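You operate a simulated robot arm through the tools that you are given. There is no shell and no other tool. Be economical: measure what you need, move in short steps, check, and stop when the job is done.

The job below is to be done with a simulated robot arm. You get a single attempt, and the scene is never put back.

## Task
Put things in order on the white table. At the end: the white filter disc is on the cream tray; the white tall bottle stands where the white filter disc stood; the orange tube stands where the white tall bottle stood; the pink candle stands on top of the purple soap; whatever was shut is shut again. Leave all else as you found it, and nothing knocked over.
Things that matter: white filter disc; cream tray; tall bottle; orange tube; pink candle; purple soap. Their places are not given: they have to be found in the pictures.

Only the result counts: the job must be done as asked and must still hold three seconds after the hand-in. Knocking over, shifting, dropping, spilling or breaking anything else fails it.

## Robot
A 6-joint arm with a two-finger parallel gripper, fixed in place. Base frame: the origin is at the foot of the arm, x ahead of it, y to its left, z up. Units: cm, degrees, N and s.
With the tool pointing down near the work surface it reaches from about 22 to 62 cm from the base axis. Its first joint turns from -66.0 to 66.0 degrees. Payload 2.7 kg.
Tool frame: the origin (TCP) lies between the finger pads and is the grasp point; the fingertips stand 2.3 cm ahead of it; z points along the fingers, y is the line along which they close. Largest opening 9.4 cm; finger width 3.8, thickness 1; the body of the gripper, 5.4 by 9.6 cm, starts 3.9 cm behind the TCP.
Orientation is that of the tool frame in the base frame, as [roll, pitch, yaw] about the fixed x, y, z axes, in that order (R = Rz(yaw) Ry(pitch) Rx(roll)). With the fingers straight down and closing along the base's y, the tool's x points along the base's -x, its y along +y and its z along -z.

## Interface
- The arm moves only by the tool arm_command. Its argument "moves" is a list of rows, each an object (a shift or turn left out is 0, a gripper value left out holds the last) with "turn": the turn, a rotation vector about the base's x, y, z in degrees, a list of three; "delta_pos": the shift along the base's x, y, z in cm, a list of three; "jaw": the gripper command, from -1 (fully open) to 1 (shut), values between in proportion. In form: [{"turn": [wx, wy, wz], "delta_pos": [tx, ty, tz], "jaw": jaw}, ...]. A call has 1 to 12 rows; each row is the pose to reach, as a shift and turn from the pose commanded when the call began. A row lasts 0.2 s, in which the tool goes at most 5 cm and 8.6 degrees; a call with a longer step from one row to the next is refused whole, and so is a gripper value outside its range. A pose out of reach is approached as far as the arm can. The call stops where the force on the tool passes 40 N (or 10 N more than at its start, if that is more) or the arm is blocked; 0.2 s more then pass. The fingers move at their own pace (about 4.5 cm/s each) and stop on an object; they squeeze with about 30 N. The grip force told is the motor's: it shows also when the fingers shut on nothing. Time passes only in rows, and 0.2 s behind the last, so rows that repeat a pose let the fingers close. It gives the time, the measured TCP pose, the force on the tool (base axes), the opening and the grip force at its end, in the units of the frame above (readings bear some noise).
- Cameras (640 x 400 px; columns grow to the right, rows downward): "scene" is fixed at [8.41, -45.01, 138.67]; the picture's right is [0.62, -0.79, 0.00], its down [-0.57, -0.45, -0.68] and it looks along [0.54, 0.42, -0.73] (base axes); focal length 346 px, centre (320, 200). "wrist" rides on the gripper at [-3.9, 0, -4.4] in the tool frame; the picture's right is [0.00, -1.00, 0.00], its down [0.97, 0.00, -0.24] and it looks along [0.24, 0.00, 0.97] (tool axes); focal length 218 px, centre (320, 200).
- get_image(camera): a new picture of that camera. No time passes.
- pixel_to_xyz(camera, pixels): for up to 12 pixels [column, row] of the newest picture of that camera ("zoom" is the newest enlarged one), the place [x, y, z] in the base frame of the surface seen there, good to about 0.2 cm. No time passes.
- close_up(camera, box): a new picture of the part [left, top, right, bottom] of that camera's present view, enlarged. No time passes.
- hand_in(): hands the job in; it is judged then, once.

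Work in short steps. Measure before you move; look again where a grasp or a placing could have gone wrong, and mend it. You have 80 turns and 34 pictures in all, those below and enlarged ones among them. Open the gripper and draw the arm clear of the work before you hand the job in, unless the task says otherwise; then end with one line.

The tools are called after "Emit:" as name(argument=value, ...) on one line, values as JSON. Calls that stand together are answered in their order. arm_command: Moves the arm, as the interface text tells. Its arguments: {"type":"object","properties":{"moves":{"type":"array"}},"required":["moves"]} The other tools are called the same way: get_image (camera) takes a picture; pixel_to_xyz (camera, pixels) gives the place of the surface under pixels of a picture; close_up (camera, box) takes an enlarged picture of a part of a camera's view; hand_in () hands the job in.

At the start:

```text
time_s: 0.0
position: [41.63, -10.0, 104.89]
tcp_rot: [180.0, 0.0, -180.0]
contact_force: [-0.8, 0.4, -0.2]
opening: 9.41
grip_force: 0.0
```

scene: 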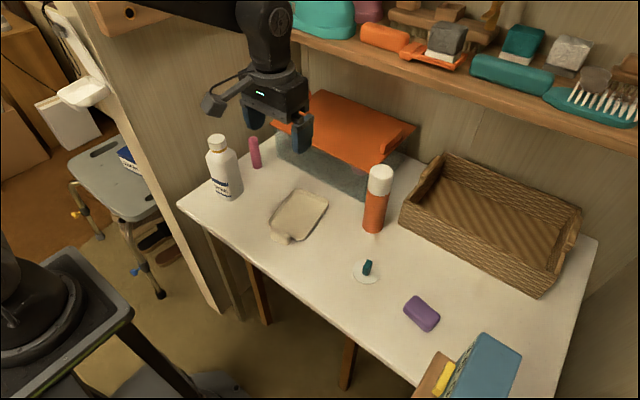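
wrist: 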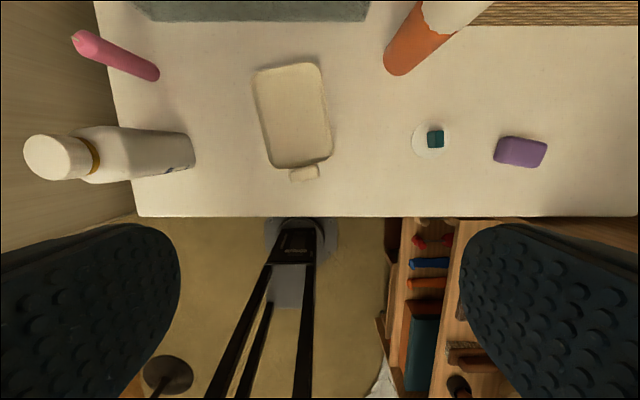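

The pictures show the bottle at (224,168), candle (255,152), tray (300,215), tube (376,200), disc (366,270) and soap (421,313). I look closer and measure them.

Emit:
close_up(camera="scene", box=[320, 230, 460, 340])

Emit:
close_up(camera="scene", box=[180, 90, 420, 250])

Emit:
pixel_to_xyz(camera="scene", pixels=[[216, 138], [228, 195], [255, 138], [258, 166], [300, 212], [382, 170], [373, 230], [366, 262], [358, 275], [421, 308], [405, 312], [438, 318]])

Emit:
pixel_to_xyz(camera="wrist", pixels=[[435, 139], [420, 139], [432, 155], [414, 139], [451, 139], [432, 123], [497, 137], [546, 146], [494, 158], [540, 166], [290, 115], [150, 73]])

```text
3.64 times, centred on (390, 285) of scene
```

zoom: 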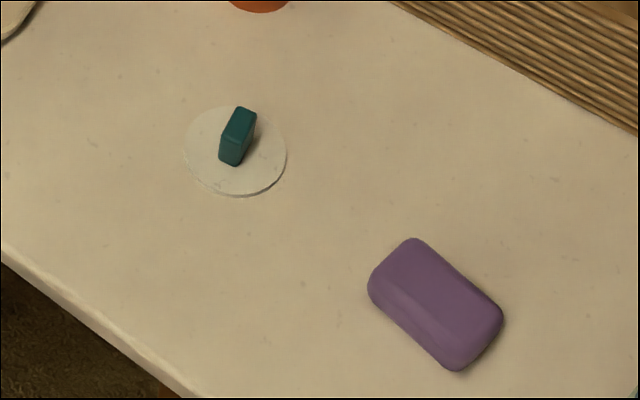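

```text
2.50 times, centred on (300, 170) of scene
```

zoom: 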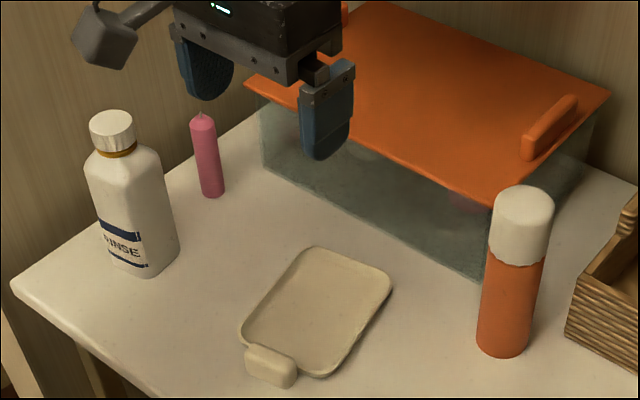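

```text
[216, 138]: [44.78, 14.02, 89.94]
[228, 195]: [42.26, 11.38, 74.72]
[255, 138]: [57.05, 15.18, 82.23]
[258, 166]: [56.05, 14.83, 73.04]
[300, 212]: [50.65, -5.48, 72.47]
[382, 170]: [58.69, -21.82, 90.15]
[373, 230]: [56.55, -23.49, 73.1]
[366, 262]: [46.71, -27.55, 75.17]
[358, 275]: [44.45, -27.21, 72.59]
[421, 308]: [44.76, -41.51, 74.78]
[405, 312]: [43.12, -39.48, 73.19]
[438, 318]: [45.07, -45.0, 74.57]
```

```text
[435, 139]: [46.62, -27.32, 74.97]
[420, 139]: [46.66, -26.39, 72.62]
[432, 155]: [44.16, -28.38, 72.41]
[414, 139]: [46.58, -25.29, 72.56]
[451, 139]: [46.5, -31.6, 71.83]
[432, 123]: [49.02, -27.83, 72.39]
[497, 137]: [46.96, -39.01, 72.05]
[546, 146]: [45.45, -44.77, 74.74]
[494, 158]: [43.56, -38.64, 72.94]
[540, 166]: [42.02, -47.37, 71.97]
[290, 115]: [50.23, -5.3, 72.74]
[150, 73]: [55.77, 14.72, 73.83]
```

The knob on the disc looks like a fixed handle. I measure the glass box and lid, which stand near the candle and tube, and the outlines of bottle and tray in the last zoom.

Emit:
pixel_to_xyz(camera="zoom", pixels=[[250, 83], [263, 165], [478, 275], [488, 200], [608, 95], [112, 115], [112, 145], [90, 132], [133, 132], [85, 170], [165, 170], [145, 275]])

Emit:
pixel_to_xyz(camera="zoom", pixels=[[203, 118], [195, 150], [217, 150], [212, 195], [522, 190], [505, 355], [480, 345], [528, 345], [490, 240], [553, 240], [270, 365], [340, 260]])

Emit:
arm_command(moves=[{"delta_pos": [1, -4, -2]}, {"delta_pos": [2, -8, -5]}, {"delta_pos": [3.5, -12, -8]}, {"delta_pos": [5, -16, -11]}, {"delta_pos": [5, -18, -14]}, {"delta_pos": [5, -18, -17]}, {"delta_pos": [5, -18, -19]}, {"delta_pos": [5, -18, -19]}])

```text
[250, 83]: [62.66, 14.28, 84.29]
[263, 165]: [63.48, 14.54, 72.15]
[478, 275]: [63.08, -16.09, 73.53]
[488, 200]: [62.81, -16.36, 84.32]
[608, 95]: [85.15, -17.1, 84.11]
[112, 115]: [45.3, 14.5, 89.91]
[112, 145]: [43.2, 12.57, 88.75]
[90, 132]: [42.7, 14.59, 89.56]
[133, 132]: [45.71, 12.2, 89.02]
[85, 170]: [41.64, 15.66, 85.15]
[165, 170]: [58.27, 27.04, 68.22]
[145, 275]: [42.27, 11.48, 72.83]
```

```text
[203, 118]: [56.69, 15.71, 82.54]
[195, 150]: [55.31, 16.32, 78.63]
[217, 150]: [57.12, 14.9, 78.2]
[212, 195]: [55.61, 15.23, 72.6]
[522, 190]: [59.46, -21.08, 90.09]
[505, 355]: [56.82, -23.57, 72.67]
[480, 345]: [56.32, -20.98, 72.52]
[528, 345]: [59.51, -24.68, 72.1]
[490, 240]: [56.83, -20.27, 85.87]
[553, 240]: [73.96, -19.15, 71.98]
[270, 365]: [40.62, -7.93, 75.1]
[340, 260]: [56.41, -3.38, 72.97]
```

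```text
refused: row 2 steps farther than a row can; nothing moved
```

The box front is at x≈63 with its lid at z≈84. My first move had too long a step and was refused, so I repeat it with shorter ones to go above the disc.

Emit:
arm_command(moves=[{"delta_pos": [1, -3, -3]}, {"delta_pos": [2, -6, -6]}, {"delta_pos": [3, -9, -9]}, {"delta_pos": [4, -12, -12]}, {"delta_pos": [5, -15, -15]}, {"delta_pos": [5, -18, -18]}, {"delta_pos": [5, -18, -18]}])

Emit:
get_image(camera="wrist")

```text
time_s: 1.6
position: [46.55, -27.97, 86.73]
tcp_rot: [180.0, 0.0, 180.0]
contact_force: [0.6, 0.1, 0.6]
opening: 9.41
grip_force: 0.1
```

```text
29 pictures are left
```

wrist: 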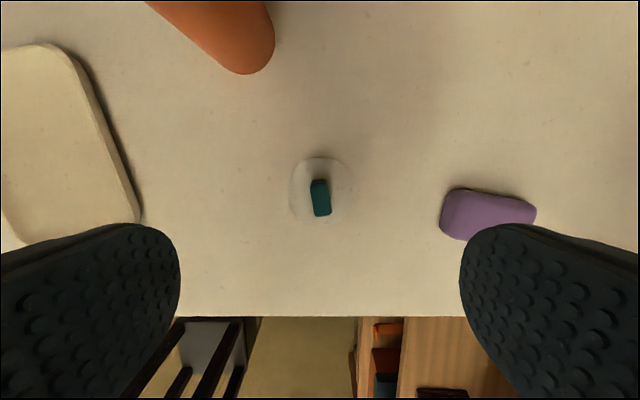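

The disc is centred near (322,191) with its handle at (320,197), slightly turned. I measure both, and the soap.

Emit:
close_up(camera="wrist", box=[270, 140, 390, 240])

Emit:
pixel_to_xyz(camera="wrist", pixels=[[291, 191], [353, 191], [322, 159], [322, 223], [314, 184], [325, 184], [328, 212], [319, 212], [320, 197]])

Emit:
pixel_to_xyz(camera="wrist", pixels=[[443, 208], [455, 193], [530, 205], [490, 210], [465, 235], [525, 222], [485, 196], [2, 150], [135, 205], [60, 50], [130, 220], [50, 150]])

```text
4.00 times, centred on (330, 190) of wrist
```

zoom: 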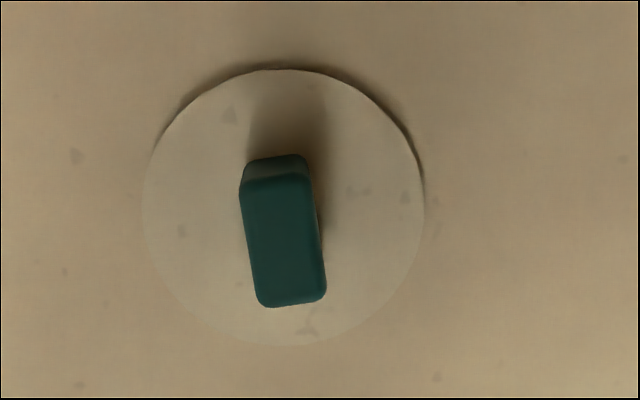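

```text
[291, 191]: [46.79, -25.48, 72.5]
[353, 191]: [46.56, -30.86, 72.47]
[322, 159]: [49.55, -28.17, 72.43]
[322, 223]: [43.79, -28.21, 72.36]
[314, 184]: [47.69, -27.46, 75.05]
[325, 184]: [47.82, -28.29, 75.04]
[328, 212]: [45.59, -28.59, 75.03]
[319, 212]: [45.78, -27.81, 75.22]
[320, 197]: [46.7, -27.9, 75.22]
```

```text
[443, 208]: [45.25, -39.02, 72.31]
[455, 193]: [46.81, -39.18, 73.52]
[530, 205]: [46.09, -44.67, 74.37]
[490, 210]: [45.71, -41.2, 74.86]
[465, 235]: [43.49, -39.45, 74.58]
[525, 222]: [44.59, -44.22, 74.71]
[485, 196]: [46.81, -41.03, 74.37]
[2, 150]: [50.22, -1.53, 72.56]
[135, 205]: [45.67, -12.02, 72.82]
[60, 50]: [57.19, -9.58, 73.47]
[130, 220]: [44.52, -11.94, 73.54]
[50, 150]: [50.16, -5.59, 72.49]
```

Disc centre is (46.65, −28.13) and the handle is turned about 9°. I turn by that, go down with the tips just above the disc, and close on the handle.

Emit:
arm_command(moves=[{"delta_pos": [0.1, -0.05, -4], "turn": [0, 0, 5]}, {"delta_pos": [0.1, -0.05, -8], "turn": [0, 0, 9]}, {"delta_pos": [0.1, -0.05, -10.5], "turn": [0, 0, 9]}, {"delta_pos": [0.1, -0.05, -11.4], "turn": [0, 0, 9]}, {"delta_pos": [0.1, -0.05, -11.4], "turn": [0, 0, 9], "jaw": 1}, {"delta_pos": [0.1, -0.05, -11.4], "turn": [0, 0, 9], "jaw": 1}, {"delta_pos": [0.1, -0.05, -11.4], "turn": [0, 0, 9], "jaw": 1}, {"delta_pos": [0.1, -0.05, -11.4], "turn": [0, 0, 9], "jaw": 1}, {"delta_pos": [0.1, -0.05, -11.4], "turn": [0, 0, 9], "jaw": 1}, {"delta_pos": [0.1, -0.05, -11.4], "turn": [0, 0, 9], "jaw": 1}])

```text
time_s: 3.8
position: [46.72, -27.97, 75.54]
tcp_rot: [180.0, 0.1, -171.0]
contact_force: [1.1, 0.0, 0.2]
opening: 1.3
grip_force: 30.2
```

The fingers hold the handle at 1.3 cm opening. I lift 5 cm and carry the disc over the tray centre.

Emit:
arm_command(moves=[{"delta_pos": [0, 0, 2.5]}, {"delta_pos": [0, 0, 5]}, {"delta_pos": [0.6, 4, 6]}, {"delta_pos": [1.3, 8, 6]}, {"delta_pos": [2, 12, 6]}, {"delta_pos": [2.8, 16, 6]}, {"delta_pos": [3.5, 20, 6]}, {"delta_pos": [3.8, 22.4, 6]}, {"delta_pos": [3.8, 22.4, 6]}])

Emit:
get_image(camera="scene")

Emit:
get_image(camera="wrist")

```text
time_s: 5.8
position: [50.54, -5.61, 81.58]
tcp_rot: [-179.9, 0.0, -171.1]
contact_force: [0.6, -0.6, -1.2]
opening: 1.28
grip_force: 29.9
```

```text
27 pictures are left
```

scene: 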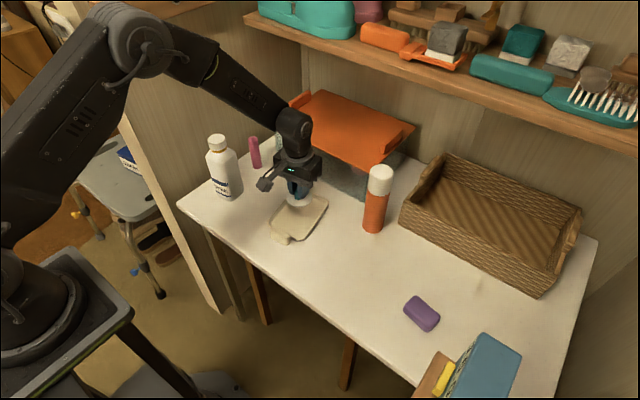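

```text
26 pictures are left
```

wrist: 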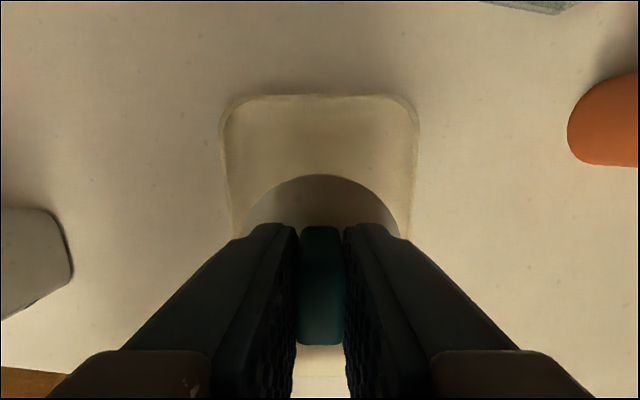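

The disc hangs in the middle of the tray (cols 222–418, disc centred at 320). I lower it gently, open partway, and rise.

Emit:
arm_command(moves=[{"delta_pos": [0, 0, -3]}, {"delta_pos": [0, 0, -4.5]}, {"delta_pos": [0, 0, -5.2]}, {"delta_pos": [0, 0, -5.5]}, {"delta_pos": [0, 0, -5.7]}])

```text
time_s: 7.0
position: [50.56, -5.61, 75.92]
tcp_rot: [-180.0, 0.1, -171.0]
contact_force: [-7.9, -2.1, 18.2]
opening: 1.3
grip_force: 30.1
```

Upward force of 18 N shows the disc is touching the tray. I open partway and go up.

Emit:
arm_command(moves=[{"delta_pos": [0, 0, 0.1], "jaw": 0.3}, {"delta_pos": [0, 0, 0.1], "jaw": 0.3}, {"delta_pos": [0, 0, 0.1], "jaw": 0.3}, {"delta_pos": [0, 0, 3], "jaw": 0.3}, {"delta_pos": [0, 0, 7], "jaw": 0.3}, {"delta_pos": [0, 0, 11.5], "jaw": -1}, {"delta_pos": [0, 0, 16], "jaw": -1}, {"delta_pos": [-1, 2, 20], "jaw": -1}, {"delta_pos": [-3, 5, 23], "jaw": -1}, {"delta_pos": [-5, 8, 26], "jaw": -1}, {"delta_pos": [-5, 8, 26], "jaw": -1}])

Emit:
get_image(camera="wrist")

Emit:
close_up(camera="scene", box=[180, 120, 340, 250])

```text
time_s: 9.4
position: [45.54, 2.45, 101.68]
tcp_rot: [-180.0, 0.0, -171.2]
contact_force: [0.7, 0.5, -0.3]
opening: 9.38
grip_force: 0.2
```

```text
25 pictures are left
```

wrist: 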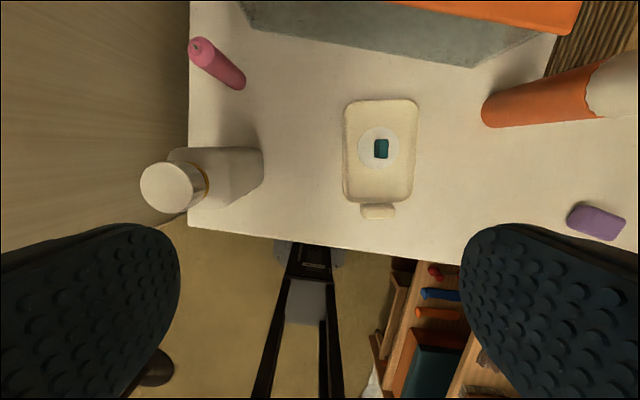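

```text
3.08 times, centred on (260, 185) of scene
```

zoom: 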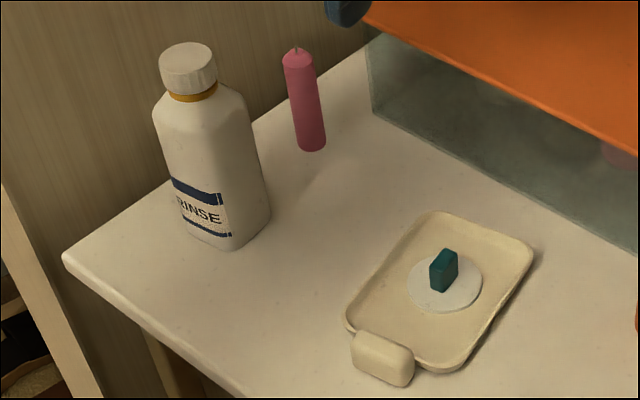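

The disc sits on the tray. Before the bottle I measure the side wall, the cap, and the bottle's foot outline.

Emit:
pixel_to_xyz(camera="wrist", pixels=[[187, 60], [187, 130], [165, 80], [100, 150], [168, 185], [145, 185], [195, 185], [170, 165], [170, 207], [262, 165], [230, 148], [235, 205]])

Emit:
pixel_to_xyz(camera="zoom", pixels=[[188, 52], [190, 65], [190, 92], [165, 60], [215, 65], [165, 125], [245, 125], [185, 225], [228, 248], [270, 215], [200, 140], [235, 105]])

```text
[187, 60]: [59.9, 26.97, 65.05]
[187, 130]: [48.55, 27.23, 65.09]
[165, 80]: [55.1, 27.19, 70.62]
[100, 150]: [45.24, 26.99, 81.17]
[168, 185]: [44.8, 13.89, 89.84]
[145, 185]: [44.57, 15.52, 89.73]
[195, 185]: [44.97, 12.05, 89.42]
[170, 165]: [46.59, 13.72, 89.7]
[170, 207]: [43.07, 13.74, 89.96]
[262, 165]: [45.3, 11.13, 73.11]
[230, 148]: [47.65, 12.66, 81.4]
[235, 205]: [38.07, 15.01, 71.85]
```

```text
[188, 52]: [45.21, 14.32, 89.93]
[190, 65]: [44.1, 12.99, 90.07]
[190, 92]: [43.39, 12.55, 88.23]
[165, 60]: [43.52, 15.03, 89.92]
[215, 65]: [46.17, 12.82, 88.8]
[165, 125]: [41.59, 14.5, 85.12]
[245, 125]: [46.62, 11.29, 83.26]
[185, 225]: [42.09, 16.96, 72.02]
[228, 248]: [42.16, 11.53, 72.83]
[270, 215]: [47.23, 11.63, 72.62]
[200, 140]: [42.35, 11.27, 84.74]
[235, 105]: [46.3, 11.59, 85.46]
```

The wall is far enough (y≈27). The cap is centred at (44.8, 13.85) with its top at z≈90, diameter ≈3.5. I square the yaw, come over it, and descend to z 89.3 to grip the cap.

Emit:
arm_command(moves=[{"delta_pos": [-0.2, 4, -1], "turn": [0, 0, -4]}, {"delta_pos": [-0.5, 8, -2], "turn": [0, 0, -9]}, {"delta_pos": [-0.7, 11.45, -4], "turn": [0, 0, -9]}, {"delta_pos": [-0.7, 11.45, -8], "turn": [0, 0, -9]}, {"delta_pos": [-0.7, 11.45, -11], "turn": [0, 0, -9]}, {"delta_pos": [-0.7, 11.45, -12.5], "turn": [0, 0, -9]}, {"delta_pos": [-0.7, 11.45, -12.5], "turn": [0, 0, -9]}])

Emit:
get_image(camera="wrist")

Emit:
close_up(camera="scene", box=[150, 80, 310, 220])

```text
time_s: 11.0
position: [44.81, 14.04, 89.19]
tcp_rot: [-179.9, 0.0, 179.9]
contact_force: [-0.5, 0.0, 0.7]
opening: 9.4
grip_force: 0.1
```

```text
23 pictures are left
```

wrist: 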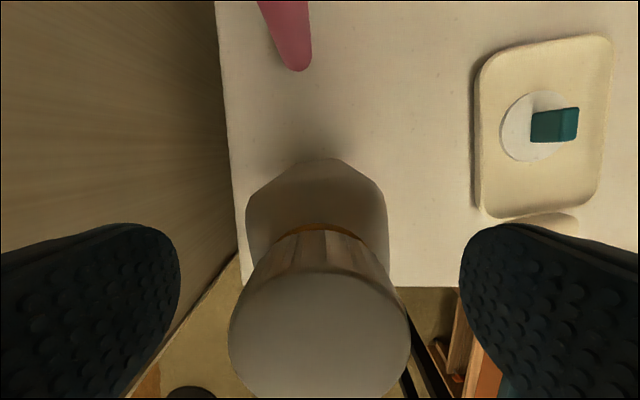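

```text
2.86 times, centred on (230, 150) of scene
```

zoom: 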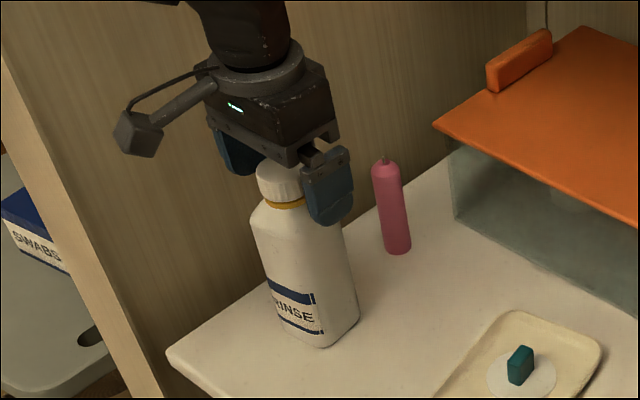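

The cap (cols 229–411, centre 320) is centred between the fingers, so I close.

Emit:
arm_command(moves=[{"jaw": 1}, {"jaw": 1}, {"jaw": 1}, {"jaw": 1}, {"jaw": 1}, {"jaw": 1}])

Emit:
pixel_to_xyz(camera="zoom", pixels=[[290, 190], [275, 330], [318, 347], [358, 310], [320, 343], [280, 203]])

```text
time_s: 12.4
position: [44.88, 13.98, 89.29]
tcp_rot: [-180.0, -0.1, 180.0]
contact_force: [-0.2, -0.1, 1.0]
opening: 4.21
grip_force: 30.4
```

```text
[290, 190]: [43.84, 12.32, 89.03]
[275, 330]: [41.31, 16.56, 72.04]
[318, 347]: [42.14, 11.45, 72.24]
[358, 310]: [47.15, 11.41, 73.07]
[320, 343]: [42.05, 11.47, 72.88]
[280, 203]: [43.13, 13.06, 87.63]
```

The cap is held at 4.2 cm opening, and the bottle's place is noted as (44.8, 14.0). I lift 6 cm and carry it toward the disc's old place in moderate steps.

Emit:
arm_command(moves=[{"delta_pos": [0, 0, 2]}, {"delta_pos": [0, 0, 4.5]}, {"delta_pos": [0, -1, 6.5]}, {"delta_pos": [0, -4, 6.5]}, {"delta_pos": [0, -7.5, 6.5]}, {"delta_pos": [0, -11, 6.5]}, {"delta_pos": [0, -14.5, 6.5]}, {"delta_pos": [0, -18, 6.5]}, {"delta_pos": [0, -21.5, 6.5]}, {"delta_pos": [0, -25, 6.5]}])

Emit:
arm_command(moves=[{"delta_pos": [0, -3, 0]}, {"delta_pos": [0.5, -6.5, 0]}, {"delta_pos": [1, -10, 0]}, {"delta_pos": [1.5, -13.5, 0]}, {"delta_pos": [1.8, -16.2, 0]}, {"delta_pos": [1.8, -17.1, 0]}, {"delta_pos": [1.8, -17.1, -1]}, {"delta_pos": [1.8, -17.1, -3]}, {"delta_pos": [1.8, -17.1, -5]}, {"delta_pos": [1.8, -17.1, -5]}])

Emit:
get_image(camera="scene")

```text
time_s: 14.6
position: [44.86, -11.31, 95.62]
tcp_rot: [-180.0, 0.0, 180.0]
contact_force: [0.4, -0.3, -3.7]
opening: 3.85
grip_force: 29.6
```

```text
time_s: 16.8
position: [46.57, -28.19, 90.8]
tcp_rot: [-180.0, 0.0, 180.0]
contact_force: [0.5, -0.2, -2.8]
opening: 3.84
grip_force: 30.2
```

```text
21 pictures are left
```

scene: 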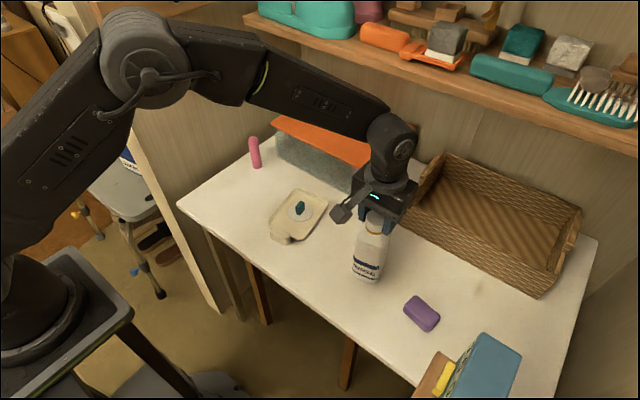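

The opening went from 4.2 to 3.85, so the cap may have shifted in the grip. I check the bottle's height and tilt.

Emit:
close_up(camera="scene", box=[310, 170, 450, 300])

Emit:
pixel_to_xyz(camera="scene", pixels=[[355, 272], [367, 281], [379, 275], [372, 245], [380, 225], [365, 220], [375, 283]])

```text
3.08 times, centred on (380, 235) of scene
```

zoom: 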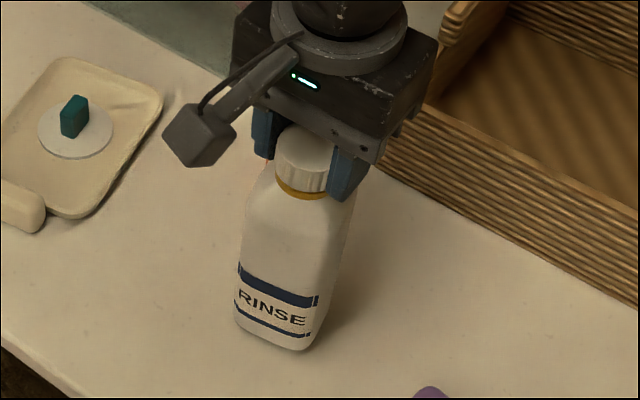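

```text
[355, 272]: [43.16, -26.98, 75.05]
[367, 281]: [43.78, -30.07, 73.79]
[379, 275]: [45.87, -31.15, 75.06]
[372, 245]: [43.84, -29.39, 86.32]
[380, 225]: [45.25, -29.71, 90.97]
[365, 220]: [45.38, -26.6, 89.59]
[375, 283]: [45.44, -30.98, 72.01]
```

The bottle hangs upright with its foot about 1.5 cm up. I lower it slowly to contact.

Emit:
arm_command(moves=[{"delta_pos": [0.05, 0.05, -0.5]}, {"delta_pos": [0.05, 0.05, -1]}, {"delta_pos": [0.05, 0.05, -1.25]}, {"delta_pos": [0.05, 0.05, -1.45]}, {"delta_pos": [0.05, 0.05, -1.6]}, {"delta_pos": [0.05, 0.05, -1.7]}])

```text
time_s: 18.0
position: [46.84, -28.2, 89.85]
tcp_rot: [-179.7, 0.4, 180.0]
contact_force: [-0.5, 0.4, 3.4]
opening: 3.86
grip_force: 30.3
stopped in row 5: the force on the tool passed its limit (the readings are from after the stop); the commanded pose is now the measured one
```

The bottle is down on the table at TCP z 89.85. I open and rise straight up, then look.

Emit:
arm_command(moves=[{"jaw": 0.3}, {"jaw": 0.0}, {"jaw": -0.6}, {"jaw": -1}, {"jaw": -1}, {"jaw": -1}, {"delta_pos": [0, 0, 4]}, {"delta_pos": [0, 0, 8]}, {"delta_pos": [0, 1, 12]}, {"delta_pos": [0, 1, 12]}])

Emit:
get_image(camera="wrist")

Emit:
close_up(camera="scene", box=[310, 150, 450, 300])

```text
time_s: 20.2
position: [46.88, -27.18, 101.74]
tcp_rot: [-179.8, 0.2, -180.0]
contact_force: [-0.7, -0.8, -0.6]
opening: 9.38
grip_force: 0.0
```

```text
19 pictures are left
```

wrist: 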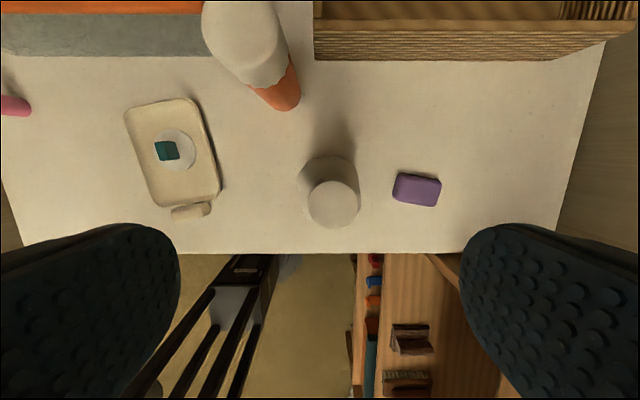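

```text
2.67 times, centred on (380, 225) of scene
```

zoom: 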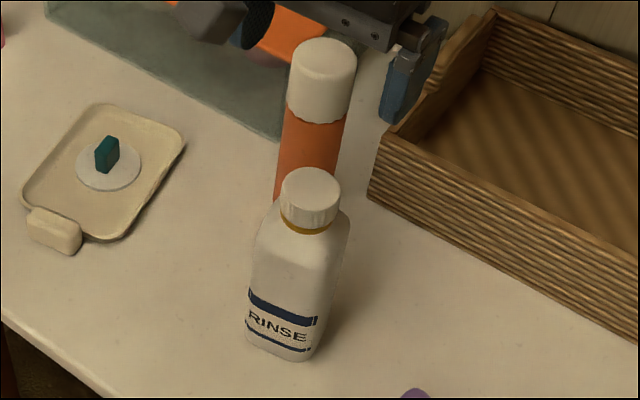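

The bottle stands upright. I measure its cap, the tube's cap, and the basket rim near the tube.

Emit:
pixel_to_xyz(camera="zoom", pixels=[[310, 180], [284, 195], [338, 195], [310, 170], [282, 355], [324, 45], [300, 60], [350, 60], [322, 85], [380, 160], [495, 12], [376, 205]])

Emit:
pixel_to_xyz(camera="wrist", pixels=[[333, 204], [309, 204], [357, 204], [333, 182], [333, 225], [240, 5], [250, 40], [250, 75], [270, 60], [275, 95], [320, 30], [320, 55]])

```text
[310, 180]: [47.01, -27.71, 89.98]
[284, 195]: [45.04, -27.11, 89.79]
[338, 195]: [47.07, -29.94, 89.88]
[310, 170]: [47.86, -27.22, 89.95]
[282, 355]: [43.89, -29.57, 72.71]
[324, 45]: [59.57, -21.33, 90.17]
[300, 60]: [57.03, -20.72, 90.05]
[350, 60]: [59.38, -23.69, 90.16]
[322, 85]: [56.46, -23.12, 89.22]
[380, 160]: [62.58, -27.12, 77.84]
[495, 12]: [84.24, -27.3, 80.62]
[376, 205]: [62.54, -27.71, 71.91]
```

```text
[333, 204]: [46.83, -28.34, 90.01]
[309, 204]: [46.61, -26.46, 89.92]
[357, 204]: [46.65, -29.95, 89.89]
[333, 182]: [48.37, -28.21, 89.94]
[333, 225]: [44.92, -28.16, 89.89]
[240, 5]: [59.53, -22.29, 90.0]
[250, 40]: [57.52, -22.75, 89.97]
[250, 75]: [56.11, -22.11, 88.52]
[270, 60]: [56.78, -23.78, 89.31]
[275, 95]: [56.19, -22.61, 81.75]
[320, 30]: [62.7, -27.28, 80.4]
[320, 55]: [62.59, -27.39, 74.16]
```

The bottle is at (46.65, −28.2), as wanted. The tube is centred at (58.05, −22.2) with its top at z 90.1, near the reach limit. I move above it and check the reached pose.

Emit:
arm_command(moves=[{"delta_pos": [3, 1.5, 0]}, {"delta_pos": [6, 3, 0]}, {"delta_pos": [9, 4.5, -1]}, {"delta_pos": [11.2, 5, -3]}, {"delta_pos": [11.2, 5, -5]}, {"delta_pos": [11.2, 5, -5]}])

```text
time_s: 21.6
position: [57.99, -22.14, 96.72]
tcp_rot: [-179.8, 0.4, 180.0]
contact_force: [-0.2, -0.4, -0.4]
opening: 9.42
grip_force: 0.0
```

Reached. I descend to z≈87.8 around the cap and close.

Emit:
arm_command(moves=[{"delta_pos": [0, 0, -3]}, {"delta_pos": [0, 0, -6]}, {"delta_pos": [0, 0, -8]}, {"delta_pos": [0, 0, -8.9]}, {"delta_pos": [0, 0, -8.9]}, {"delta_pos": [0, 0, -8.9], "jaw": 1}, {"delta_pos": [0, 0, -8.9], "jaw": 1}, {"delta_pos": [0, 0, -8.9], "jaw": 1}, {"delta_pos": [0, 0, -8.9], "jaw": 1}, {"delta_pos": [0, 0, -8.9], "jaw": 1}])

```text
time_s: 23.8
position: [58.17, -22.24, 87.86]
tcp_rot: [-179.8, 0.3, -180.0]
contact_force: [-0.4, 0.6, -0.5]
opening: 5.23
grip_force: 30.0
```

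Gripped at 5.2 cm. I lift a little, and take a close look.

Emit:
arm_command(moves=[{"delta_pos": [0, 0, 1]}, {"delta_pos": [0, 0, 2]}, {"delta_pos": [0, 0, 2]}])

Emit:
close_up(camera="scene", box=[310, 130, 450, 260])

```text
time_s: 24.6
position: [58.12, -22.28, 89.85]
tcp_rot: [-179.8, 0.4, -180.0]
contact_force: [0.3, 0.4, 0.0]
opening: 5.21
grip_force: 30.2
```

```text
3.08 times, centred on (380, 195) of scene
```

zoom: 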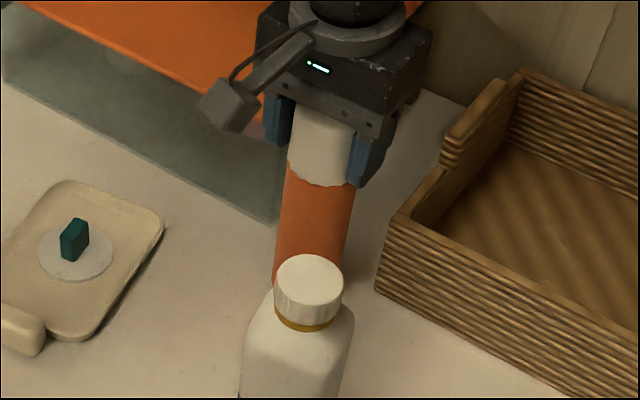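

The grip looks sound. I lift higher to see that the tube comes along whole.

Emit:
arm_command(moves=[{"delta_pos": [0, 0, 2]}, {"delta_pos": [0, 0, 5]}, {"delta_pos": [-1.5, 3, 5]}, {"delta_pos": [-3, 6, 5]}, {"delta_pos": [-4.5, 9, 5]}, {"delta_pos": [-4.5, 9, 5]}])

Emit:
get_image(camera="scene")

```text
time_s: 26.0
position: [53.6, -13.19, 94.86]
tcp_rot: [-179.9, 0.4, -180.0]
contact_force: [-0.1, -0.3, -0.8]
opening: 5.23
grip_force: 29.7
```

```text
16 pictures are left
```

scene: 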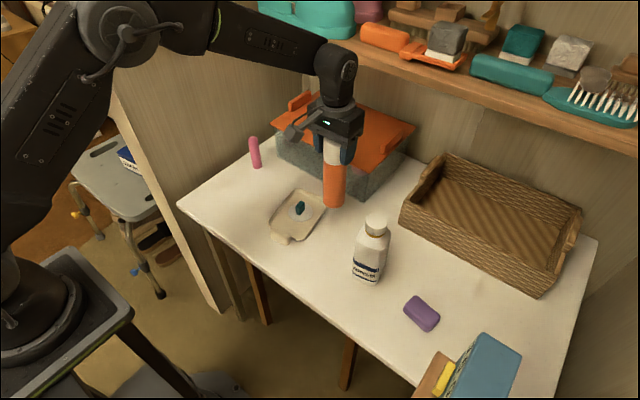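

The tube hangs whole from the gripper. I carry it to the bottle's old place and lower to just above the table.

Emit:
arm_command(moves=[{"delta_pos": [-1.2, 3.5, 0]}, {"delta_pos": [-2.4, 7, 0]}, {"delta_pos": [-3.6, 10.5, 0]}, {"delta_pos": [-4.8, 14, 0]}, {"delta_pos": [-6, 17.5, 0]}, {"delta_pos": [-7.2, 21, 0]}, {"delta_pos": [-8.2, 24.5, 0]}, {"delta_pos": [-8.8, 27.2, 0]}, {"delta_pos": [-8.8, 27.2, -2]}, {"delta_pos": [-8.8, 27.2, -4]}, {"delta_pos": [-8.8, 27.2, -5.7]}, {"delta_pos": [-8.8, 27.2, -5.9]}])

Emit:
close_up(camera="scene", box=[160, 90, 300, 220])

Emit:
arm_command(moves=[{"delta_pos": [0, 0, -0.4]}, {"delta_pos": [0, 0, -0.7]}, {"delta_pos": [0, 0, -0.9]}, {"delta_pos": [0, 0, -1.05]}, {"delta_pos": [0, 0, -1.2]}, {"delta_pos": [0, 0, -1.35]}])

```text
time_s: 28.6
position: [44.67, 14.03, 88.88]
tcp_rot: [-179.9, 0.4, -180.0]
contact_force: [-0.3, 0.4, -0.3]
opening: 5.22
grip_force: 30.2
```

```text
3.08 times, centred on (230, 155) of scene
```

zoom: 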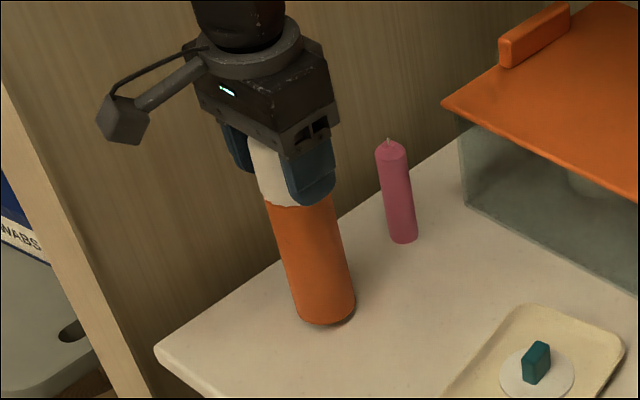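

```text
time_s: 30.0
position: [44.85, 13.92, 87.69]
tcp_rot: [-179.9, 0.6, 179.9]
contact_force: [-4.8, -2.5, 22.9]
opening: 5.21
grip_force: 30.3
```

The tube is on the table (upward force 23 N at z 87.7). I ease the push, open and rise, then check.

Emit:
arm_command(moves=[{"delta_pos": [0, 0, 0.2]}, {"delta_pos": [0, 0, 0.2], "jaw": -0.3}, {"delta_pos": [0, 0, 0.2], "jaw": -1}, {"delta_pos": [0, 0, 0.2], "jaw": -1}, {"delta_pos": [0, 0, 0.2], "jaw": -1}, {"delta_pos": [0, 0, 4], "jaw": -1}, {"delta_pos": [0, 0, 8], "jaw": -1}, {"delta_pos": [1, -1, 12], "jaw": -1}, {"delta_pos": [2, -4, 13], "jaw": -1}, {"delta_pos": [3, -6, 13], "jaw": -1}])

Emit:
get_image(camera="wrist")

Emit:
close_up(camera="scene", box=[160, 90, 300, 220])

```text
time_s: 32.2
position: [47.76, 8.07, 100.57]
tcp_rot: [-179.8, 0.3, -179.8]
contact_force: [-0.1, -1.1, -0.5]
opening: 9.38
grip_force: 0.1
```

```text
14 pictures are left
```

wrist: 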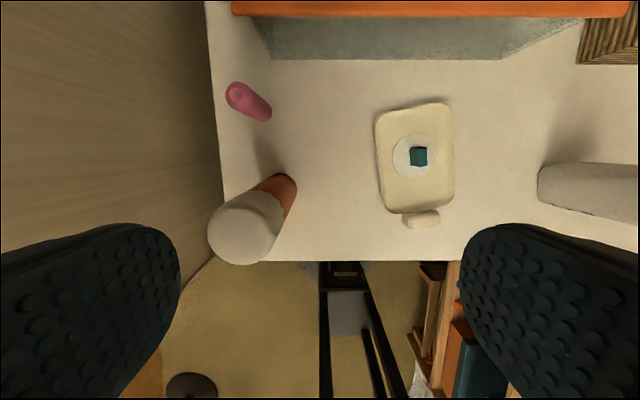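

```text
3.08 times, centred on (230, 155) of scene
```

zoom: 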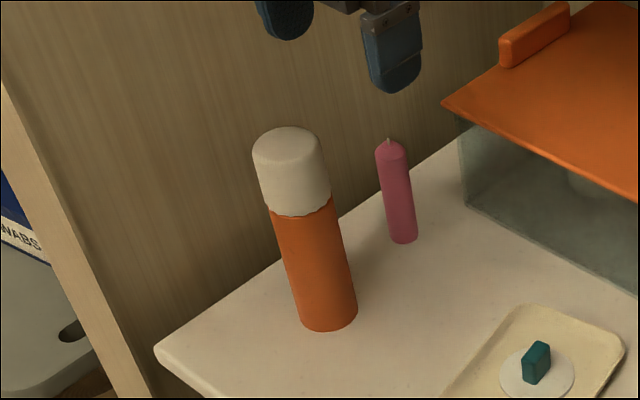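

The tube stands. I measure its top, the candle, and the candle's foot.

Emit:
pixel_to_xyz(camera="wrist", pixels=[[240, 233], [212, 233], [275, 230], [240, 205], [240, 260], [237, 95], [230, 97], [246, 97], [237, 85], [262, 118], [271, 108], [255, 105]])

Emit:
pixel_to_xyz(camera="zoom", pixels=[[390, 140], [390, 152], [378, 155], [404, 155], [392, 190], [403, 241], [390, 235], [416, 235], [290, 128], [288, 160], [330, 330]])

```text
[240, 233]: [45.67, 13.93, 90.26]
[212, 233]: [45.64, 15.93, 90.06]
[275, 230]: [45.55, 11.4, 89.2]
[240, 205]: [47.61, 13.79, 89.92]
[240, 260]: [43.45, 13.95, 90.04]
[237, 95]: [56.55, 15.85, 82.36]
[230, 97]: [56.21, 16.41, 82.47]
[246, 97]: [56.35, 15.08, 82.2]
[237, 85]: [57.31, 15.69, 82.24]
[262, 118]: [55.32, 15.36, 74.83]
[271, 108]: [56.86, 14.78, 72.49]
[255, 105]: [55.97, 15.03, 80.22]
```

```text
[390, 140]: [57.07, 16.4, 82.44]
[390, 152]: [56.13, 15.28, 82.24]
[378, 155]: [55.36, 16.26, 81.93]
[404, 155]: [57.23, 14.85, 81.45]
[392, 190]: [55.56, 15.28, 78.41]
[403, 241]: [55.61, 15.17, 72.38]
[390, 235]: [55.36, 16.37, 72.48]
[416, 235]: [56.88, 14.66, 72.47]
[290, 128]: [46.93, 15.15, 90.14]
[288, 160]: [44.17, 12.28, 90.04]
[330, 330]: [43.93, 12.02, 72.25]
```

The tube's axis is at about (45.5, 13.8), 0.7 cm off the bottle's old place (44.8, 14.0). I re-grip it to correct that.

Emit:
arm_command(moves=[{"delta_pos": [-1.1, 2.9, -1]}, {"delta_pos": [-2.26, 5.75, -3]}, {"delta_pos": [-2.26, 5.75, -7]}, {"delta_pos": [-2.26, 5.75, -10.5]}, {"delta_pos": [-2.26, 5.75, -12.7]}, {"delta_pos": [-2.26, 5.75, -12.7]}, {"delta_pos": [-2.26, 5.75, -12.7], "jaw": 1}, {"delta_pos": [-2.26, 5.75, -12.7], "jaw": 1}, {"delta_pos": [-2.26, 5.75, -12.7], "jaw": 1}, {"delta_pos": [-2.26, 5.75, -12.7], "jaw": 1}, {"delta_pos": [-2.26, 5.75, -12.7], "jaw": 1}])

Emit:
arm_command(moves=[{"delta_pos": [0, 0, 0.8]}, {"delta_pos": [-0.35, 0.1, 1]}, {"delta_pos": [-0.7, 0.15, 1]}, {"delta_pos": [-0.7, 0.15, 1]}, {"delta_pos": [-0.7, 0.15, 0.5]}, {"delta_pos": [-0.7, 0.15, 0.2]}, {"delta_pos": [-0.7, 0.15, 0.05]}, {"delta_pos": [-0.7, 0.15, -0.05]}])

```text
time_s: 34.6
position: [45.36, 13.71, 87.58]
tcp_rot: [-179.8, 0.3, -179.9]
contact_force: [-0.3, -0.4, -0.1]
opening: 5.19
grip_force: 29.7
```

```text
time_s: 36.4
position: [44.74, 14.01, 87.66]
tcp_rot: [-179.8, 0.3, -179.9]
contact_force: [-0.2, 0.0, -0.9]
opening: 5.16
grip_force: 30.4
```

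I lower a touch more until contact, then release.

Emit:
arm_command(moves=[{"delta_pos": [0, 0, -0.1]}, {"delta_pos": [0, 0, -0.2]}])

```text
time_s: 37.0
position: [44.72, 13.98, 87.65]
tcp_rot: [-179.8, 0.5, -180.0]
contact_force: [-0.1, -0.5, 2.6]
opening: 5.17
grip_force: 30.1
```

Contact is felt at 2.6 N. I release, rise, and move above the candle at (56.3, 15.6).

Emit:
arm_command(moves=[{"jaw": -0.3}, {"jaw": -1}, {"jaw": -1}, {"jaw": -1}, {"delta_pos": [0, 0, 4], "jaw": -1}, {"delta_pos": [0, 0, 7.5], "jaw": -1}, {"delta_pos": [3, 0.5, 9], "jaw": -1}, {"delta_pos": [7, 1, 9], "jaw": -1}, {"delta_pos": [11.5, 1.6, 8], "jaw": -1}, {"delta_pos": [11.5, 1.6, 4.5], "jaw": -1}, {"delta_pos": [11.5, 1.6, 3.5], "jaw": -1}, {"delta_pos": [11.5, 1.6, 3.5], "jaw": -1}])

Emit:
get_image(camera="wrist")

Emit:
close_up(camera="scene", box=[180, 60, 340, 200])

```text
time_s: 39.6
position: [56.4, 15.49, 91.05]
tcp_rot: [-179.8, 0.3, 180.0]
contact_force: [-0.3, 0.0, 0.9]
opening: 9.39
grip_force: 0.1
```

```text
12 pictures are left
```

wrist: 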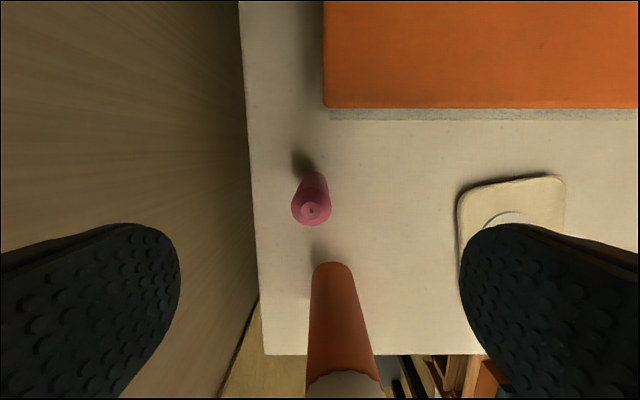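

```text
2.86 times, centred on (260, 130) of scene
```

zoom: 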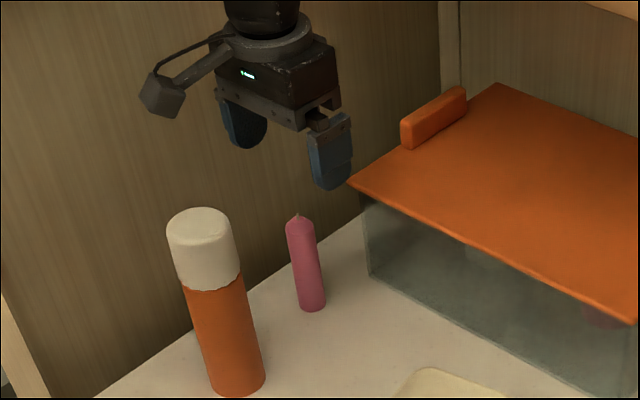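

I check where the grey block beside the gripper (160,95) is relative to the tube, plus the candle top at (311,210) of the wrist view.

Emit:
pixel_to_xyz(camera="zoom", pixels=[[155, 85], [160, 112], [182, 95], [145, 90], [200, 65], [170, 118], [202, 215], [202, 235]])

Emit:
pixel_to_xyz(camera="wrist", pixels=[[311, 210], [297, 210], [326, 210], [311, 200], [311, 223], [318, 178]])

```text
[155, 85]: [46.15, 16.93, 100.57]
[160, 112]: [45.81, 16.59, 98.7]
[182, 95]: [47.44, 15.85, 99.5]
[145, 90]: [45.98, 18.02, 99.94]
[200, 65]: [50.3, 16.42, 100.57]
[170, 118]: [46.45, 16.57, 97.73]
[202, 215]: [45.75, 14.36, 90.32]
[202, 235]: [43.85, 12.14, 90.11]
```

```text
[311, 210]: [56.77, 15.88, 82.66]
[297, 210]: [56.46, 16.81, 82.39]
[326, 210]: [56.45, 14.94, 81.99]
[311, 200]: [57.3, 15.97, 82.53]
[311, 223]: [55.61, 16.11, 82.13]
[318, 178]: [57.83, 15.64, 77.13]
```

The grey block hangs about 10 cm behind the gripper, and going down here it would hit the tube's top. I turn the gripper +88° about z, so the block goes to the −y side, and narrow the jaws to keep clear of the glass box.

Emit:
arm_command(moves=[{"turn": [0, 0, 8]}, {"turn": [0, 0, 16]}, {"turn": [0, 0, 24]}, {"turn": [0, 0, 32]}, {"turn": [0, 0, 40]}, {"turn": [0, 0, 48]}, {"turn": [0, 0, 56]}, {"turn": [0, 0, 64]}, {"turn": [0, 0, 72], "jaw": 0}, {"turn": [0, 0, 80], "delta_pos": [0, 0.3, 0], "jaw": 0}, {"turn": [0, 0, 88], "delta_pos": [0, 0.3, 0], "jaw": 0}, {"turn": [0, 0, 88], "delta_pos": [0, 0.3, 0], "jaw": 0}])

Emit:
get_image(camera="wrist")

Emit:
close_up(camera="scene", box=[180, 60, 340, 200])

```text
time_s: 42.2
position: [56.31, 15.88, 91.1]
tcp_rot: [-179.8, 0.4, -91.9]
contact_force: [-0.2, -0.8, -0.7]
opening: 4.69
grip_force: 0.0
```

```text
10 pictures are left
```

wrist: 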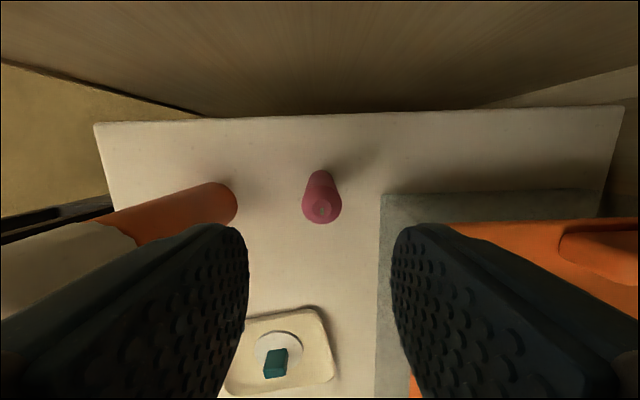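

```text
2.86 times, centred on (260, 130) of scene
```

zoom: 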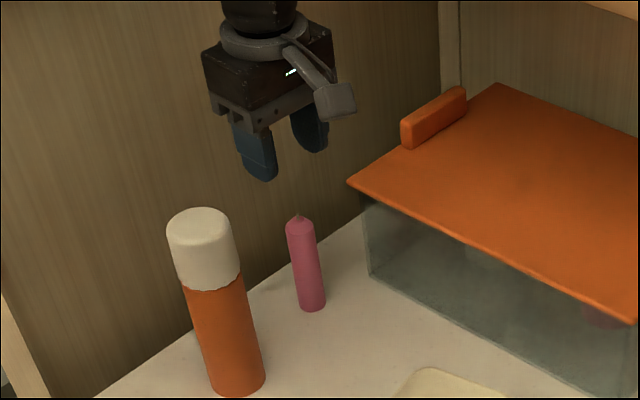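

The candle tip (322,210) is dead centre between the fingers and all is clear. I descend to z≈80.5 and close.

Emit:
arm_command(moves=[{"delta_pos": [0, 0, -3]}, {"delta_pos": [0, 0, -6]}, {"delta_pos": [0, 0, -8.5]}, {"delta_pos": [0, 0, -10]}, {"delta_pos": [0, 0, -10.6]}, {"delta_pos": [0, 0, -10.6]}, {"delta_pos": [0, 0, -10.6], "jaw": 1}, {"delta_pos": [0, 0, -10.6], "jaw": 1}, {"delta_pos": [0, 0, -10.6], "jaw": 1}, {"delta_pos": [0, 0, -10.6], "jaw": 1}])

```text
time_s: 44.4
position: [56.29, 15.82, 80.35]
tcp_rot: [-179.8, 0.3, -91.9]
contact_force: [-0.6, -0.5, -0.4]
opening: 2.57
grip_force: 30.5
```

The candle is held at 2.57 cm. I lift it high, above the bottle's and tube's tops, before moving sideways.

Emit:
arm_command(moves=[{"delta_pos": [0, 0, 2]}, {"delta_pos": [0, 0, 6]}, {"delta_pos": [0, 0, 10]}, {"delta_pos": [0, 0, 14]}, {"delta_pos": [0, -1, 18]}, {"delta_pos": [-0.5, -4, 21]}, {"delta_pos": [-1, -8, 22]}, {"delta_pos": [-2, -12, 22]}, {"delta_pos": [-3, -16, 22], "turn": [0, 0, -8]}, {"delta_pos": [-4, -20, 22], "turn": [0, 0, -16]}, {"delta_pos": [-5, -24, 22], "turn": [0, 0, -24]}, {"delta_pos": [-6, -28, 22], "turn": [0, 0, -32]}])

Emit:
arm_command(moves=[{"delta_pos": [-0.8, -4, 0], "turn": [0, 0, -8]}, {"delta_pos": [-1.6, -8, 0], "turn": [0, 0, -16]}, {"delta_pos": [-2.4, -12, 0], "turn": [0, 0, -24]}, {"delta_pos": [-3.2, -16, 0], "turn": [0, 0, -32]}, {"delta_pos": [-4, -20, 0], "turn": [0, 0, -40]}, {"delta_pos": [-4.7, -24, 0], "turn": [0, 0, -48]}, {"delta_pos": [-5.2, -27.5, 0], "turn": [0, 0, -56]}, {"delta_pos": [-5.5, -29.7, 0], "turn": [0, 0, -56]}, {"delta_pos": [-5.5, -29.7, 0], "turn": [0, 0, -56]}])

Emit:
get_image(camera="wrist")

Emit:
get_image(camera="scene")

```text
time_s: 47.0
position: [50.42, -12.21, 102.49]
tcp_rot: [-179.9, 0.4, -124.1]
contact_force: [-0.1, 0.2, -0.9]
opening: 2.58
grip_force: 30.1
```

```text
time_s: 49.0
position: [44.83, -42.03, 102.6]
tcp_rot: [-179.8, 0.3, 180.0]
contact_force: [-0.2, 0.2, 0.1]
opening: 2.57
grip_force: 30.3
```

```text
8 pictures are left
```

wrist: 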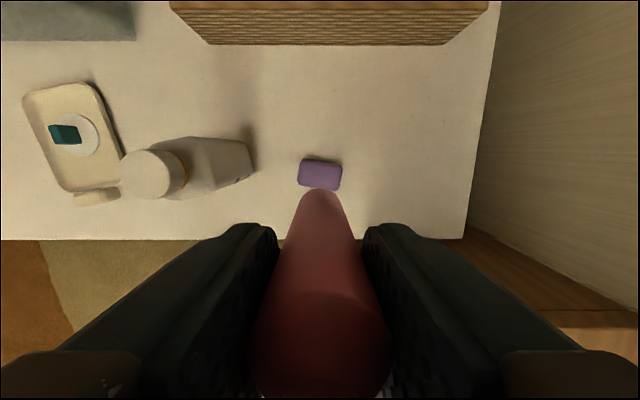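

```text
7 pictures are left
```

scene: 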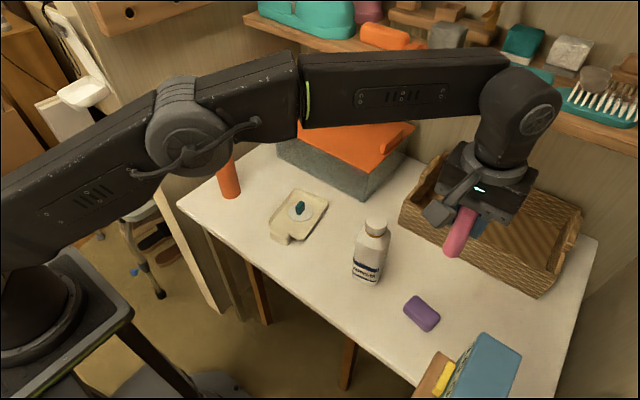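

The candle is above the soap and held straight. I measure the soap's outline in both views.

Emit:
pixel_to_xyz(camera="wrist", pixels=[[304, 164], [337, 167], [301, 182], [339, 187], [320, 172], [320, 162], [303, 173], [338, 176]])

Emit:
close_up(camera="scene", box=[380, 275, 460, 345])

Emit:
pixel_to_xyz(camera="scene", pixels=[[412, 298], [405, 310], [437, 316], [427, 329], [421, 311], [418, 302], [430, 308], [425, 318]])

```text
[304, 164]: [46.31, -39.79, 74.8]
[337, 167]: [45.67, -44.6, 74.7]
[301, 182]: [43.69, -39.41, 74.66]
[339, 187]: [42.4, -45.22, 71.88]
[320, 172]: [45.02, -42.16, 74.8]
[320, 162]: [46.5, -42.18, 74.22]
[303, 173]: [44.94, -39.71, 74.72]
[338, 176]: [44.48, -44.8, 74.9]
```

```text
5.71 times, centred on (420, 310) of scene
```

zoom: 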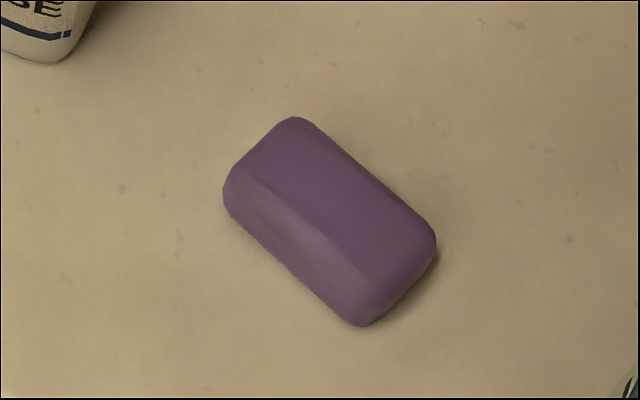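

```text
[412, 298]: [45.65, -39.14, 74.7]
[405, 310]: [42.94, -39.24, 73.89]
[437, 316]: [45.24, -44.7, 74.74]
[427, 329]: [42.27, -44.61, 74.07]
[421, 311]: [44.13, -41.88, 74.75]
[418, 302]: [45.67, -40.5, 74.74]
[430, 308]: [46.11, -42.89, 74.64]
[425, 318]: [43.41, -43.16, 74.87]
```

The soap's flat top is centred at about (44.9, −42.05) at z 74.8, and the TCP is over it. I go down to just above it (contact expected near z 83.1).

Emit:
arm_command(moves=[{"delta_pos": [0.05, 0, -4]}, {"delta_pos": [0.05, 0, -8]}, {"delta_pos": [0.05, 0, -12]}, {"delta_pos": [0.05, 0, -15]}, {"delta_pos": [0.05, 0, -17]}, {"delta_pos": [0.05, 0, -18.3]}, {"delta_pos": [0.05, 0, -18.3]}])

Emit:
close_up(camera="scene", box=[370, 220, 490, 340])

```text
time_s: 50.6
position: [44.79, -41.89, 84.29]
tcp_rot: [-179.7, 0.4, -179.9]
contact_force: [-0.5, 0.1, -0.3]
opening: 2.6
grip_force: 30.0
```

```text
3.33 times, centred on (430, 280) of scene
```

zoom: 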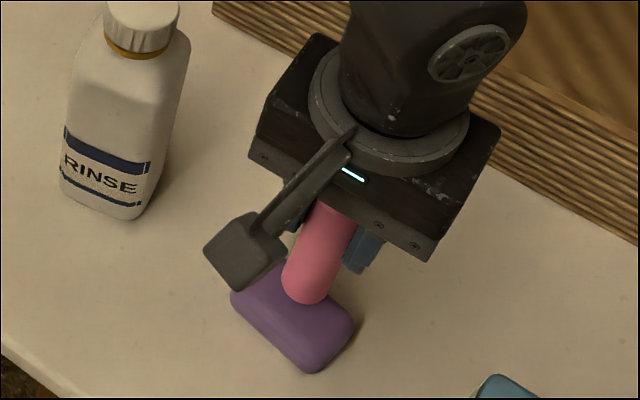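

The candle hovers over the soap's middle. I lower in fine steps to contact.

Emit:
arm_command(moves=[{"delta_pos": [0, 0, -0.4]}, {"delta_pos": [0, 0, -0.7]}, {"delta_pos": [0, 0, -0.85]}, {"delta_pos": [0, 0, -1.0]}])

Emit:
arm_command(moves=[{"delta_pos": [0, 0, -0.12]}, {"delta_pos": [0, 0, -0.24]}])

```text
time_s: 51.6
position: [44.84, -41.9, 83.18]
tcp_rot: [-179.8, 0.3, -179.9]
contact_force: [0.8, -0.3, -1.5]
opening: 2.58
grip_force: 30.0
```

```text
time_s: 52.2
position: [44.99, -41.92, 83.19]
tcp_rot: [-179.6, 0.4, -180.0]
contact_force: [-4.5, 2.7, 13.4]
opening: 2.6
grip_force: 29.3
```

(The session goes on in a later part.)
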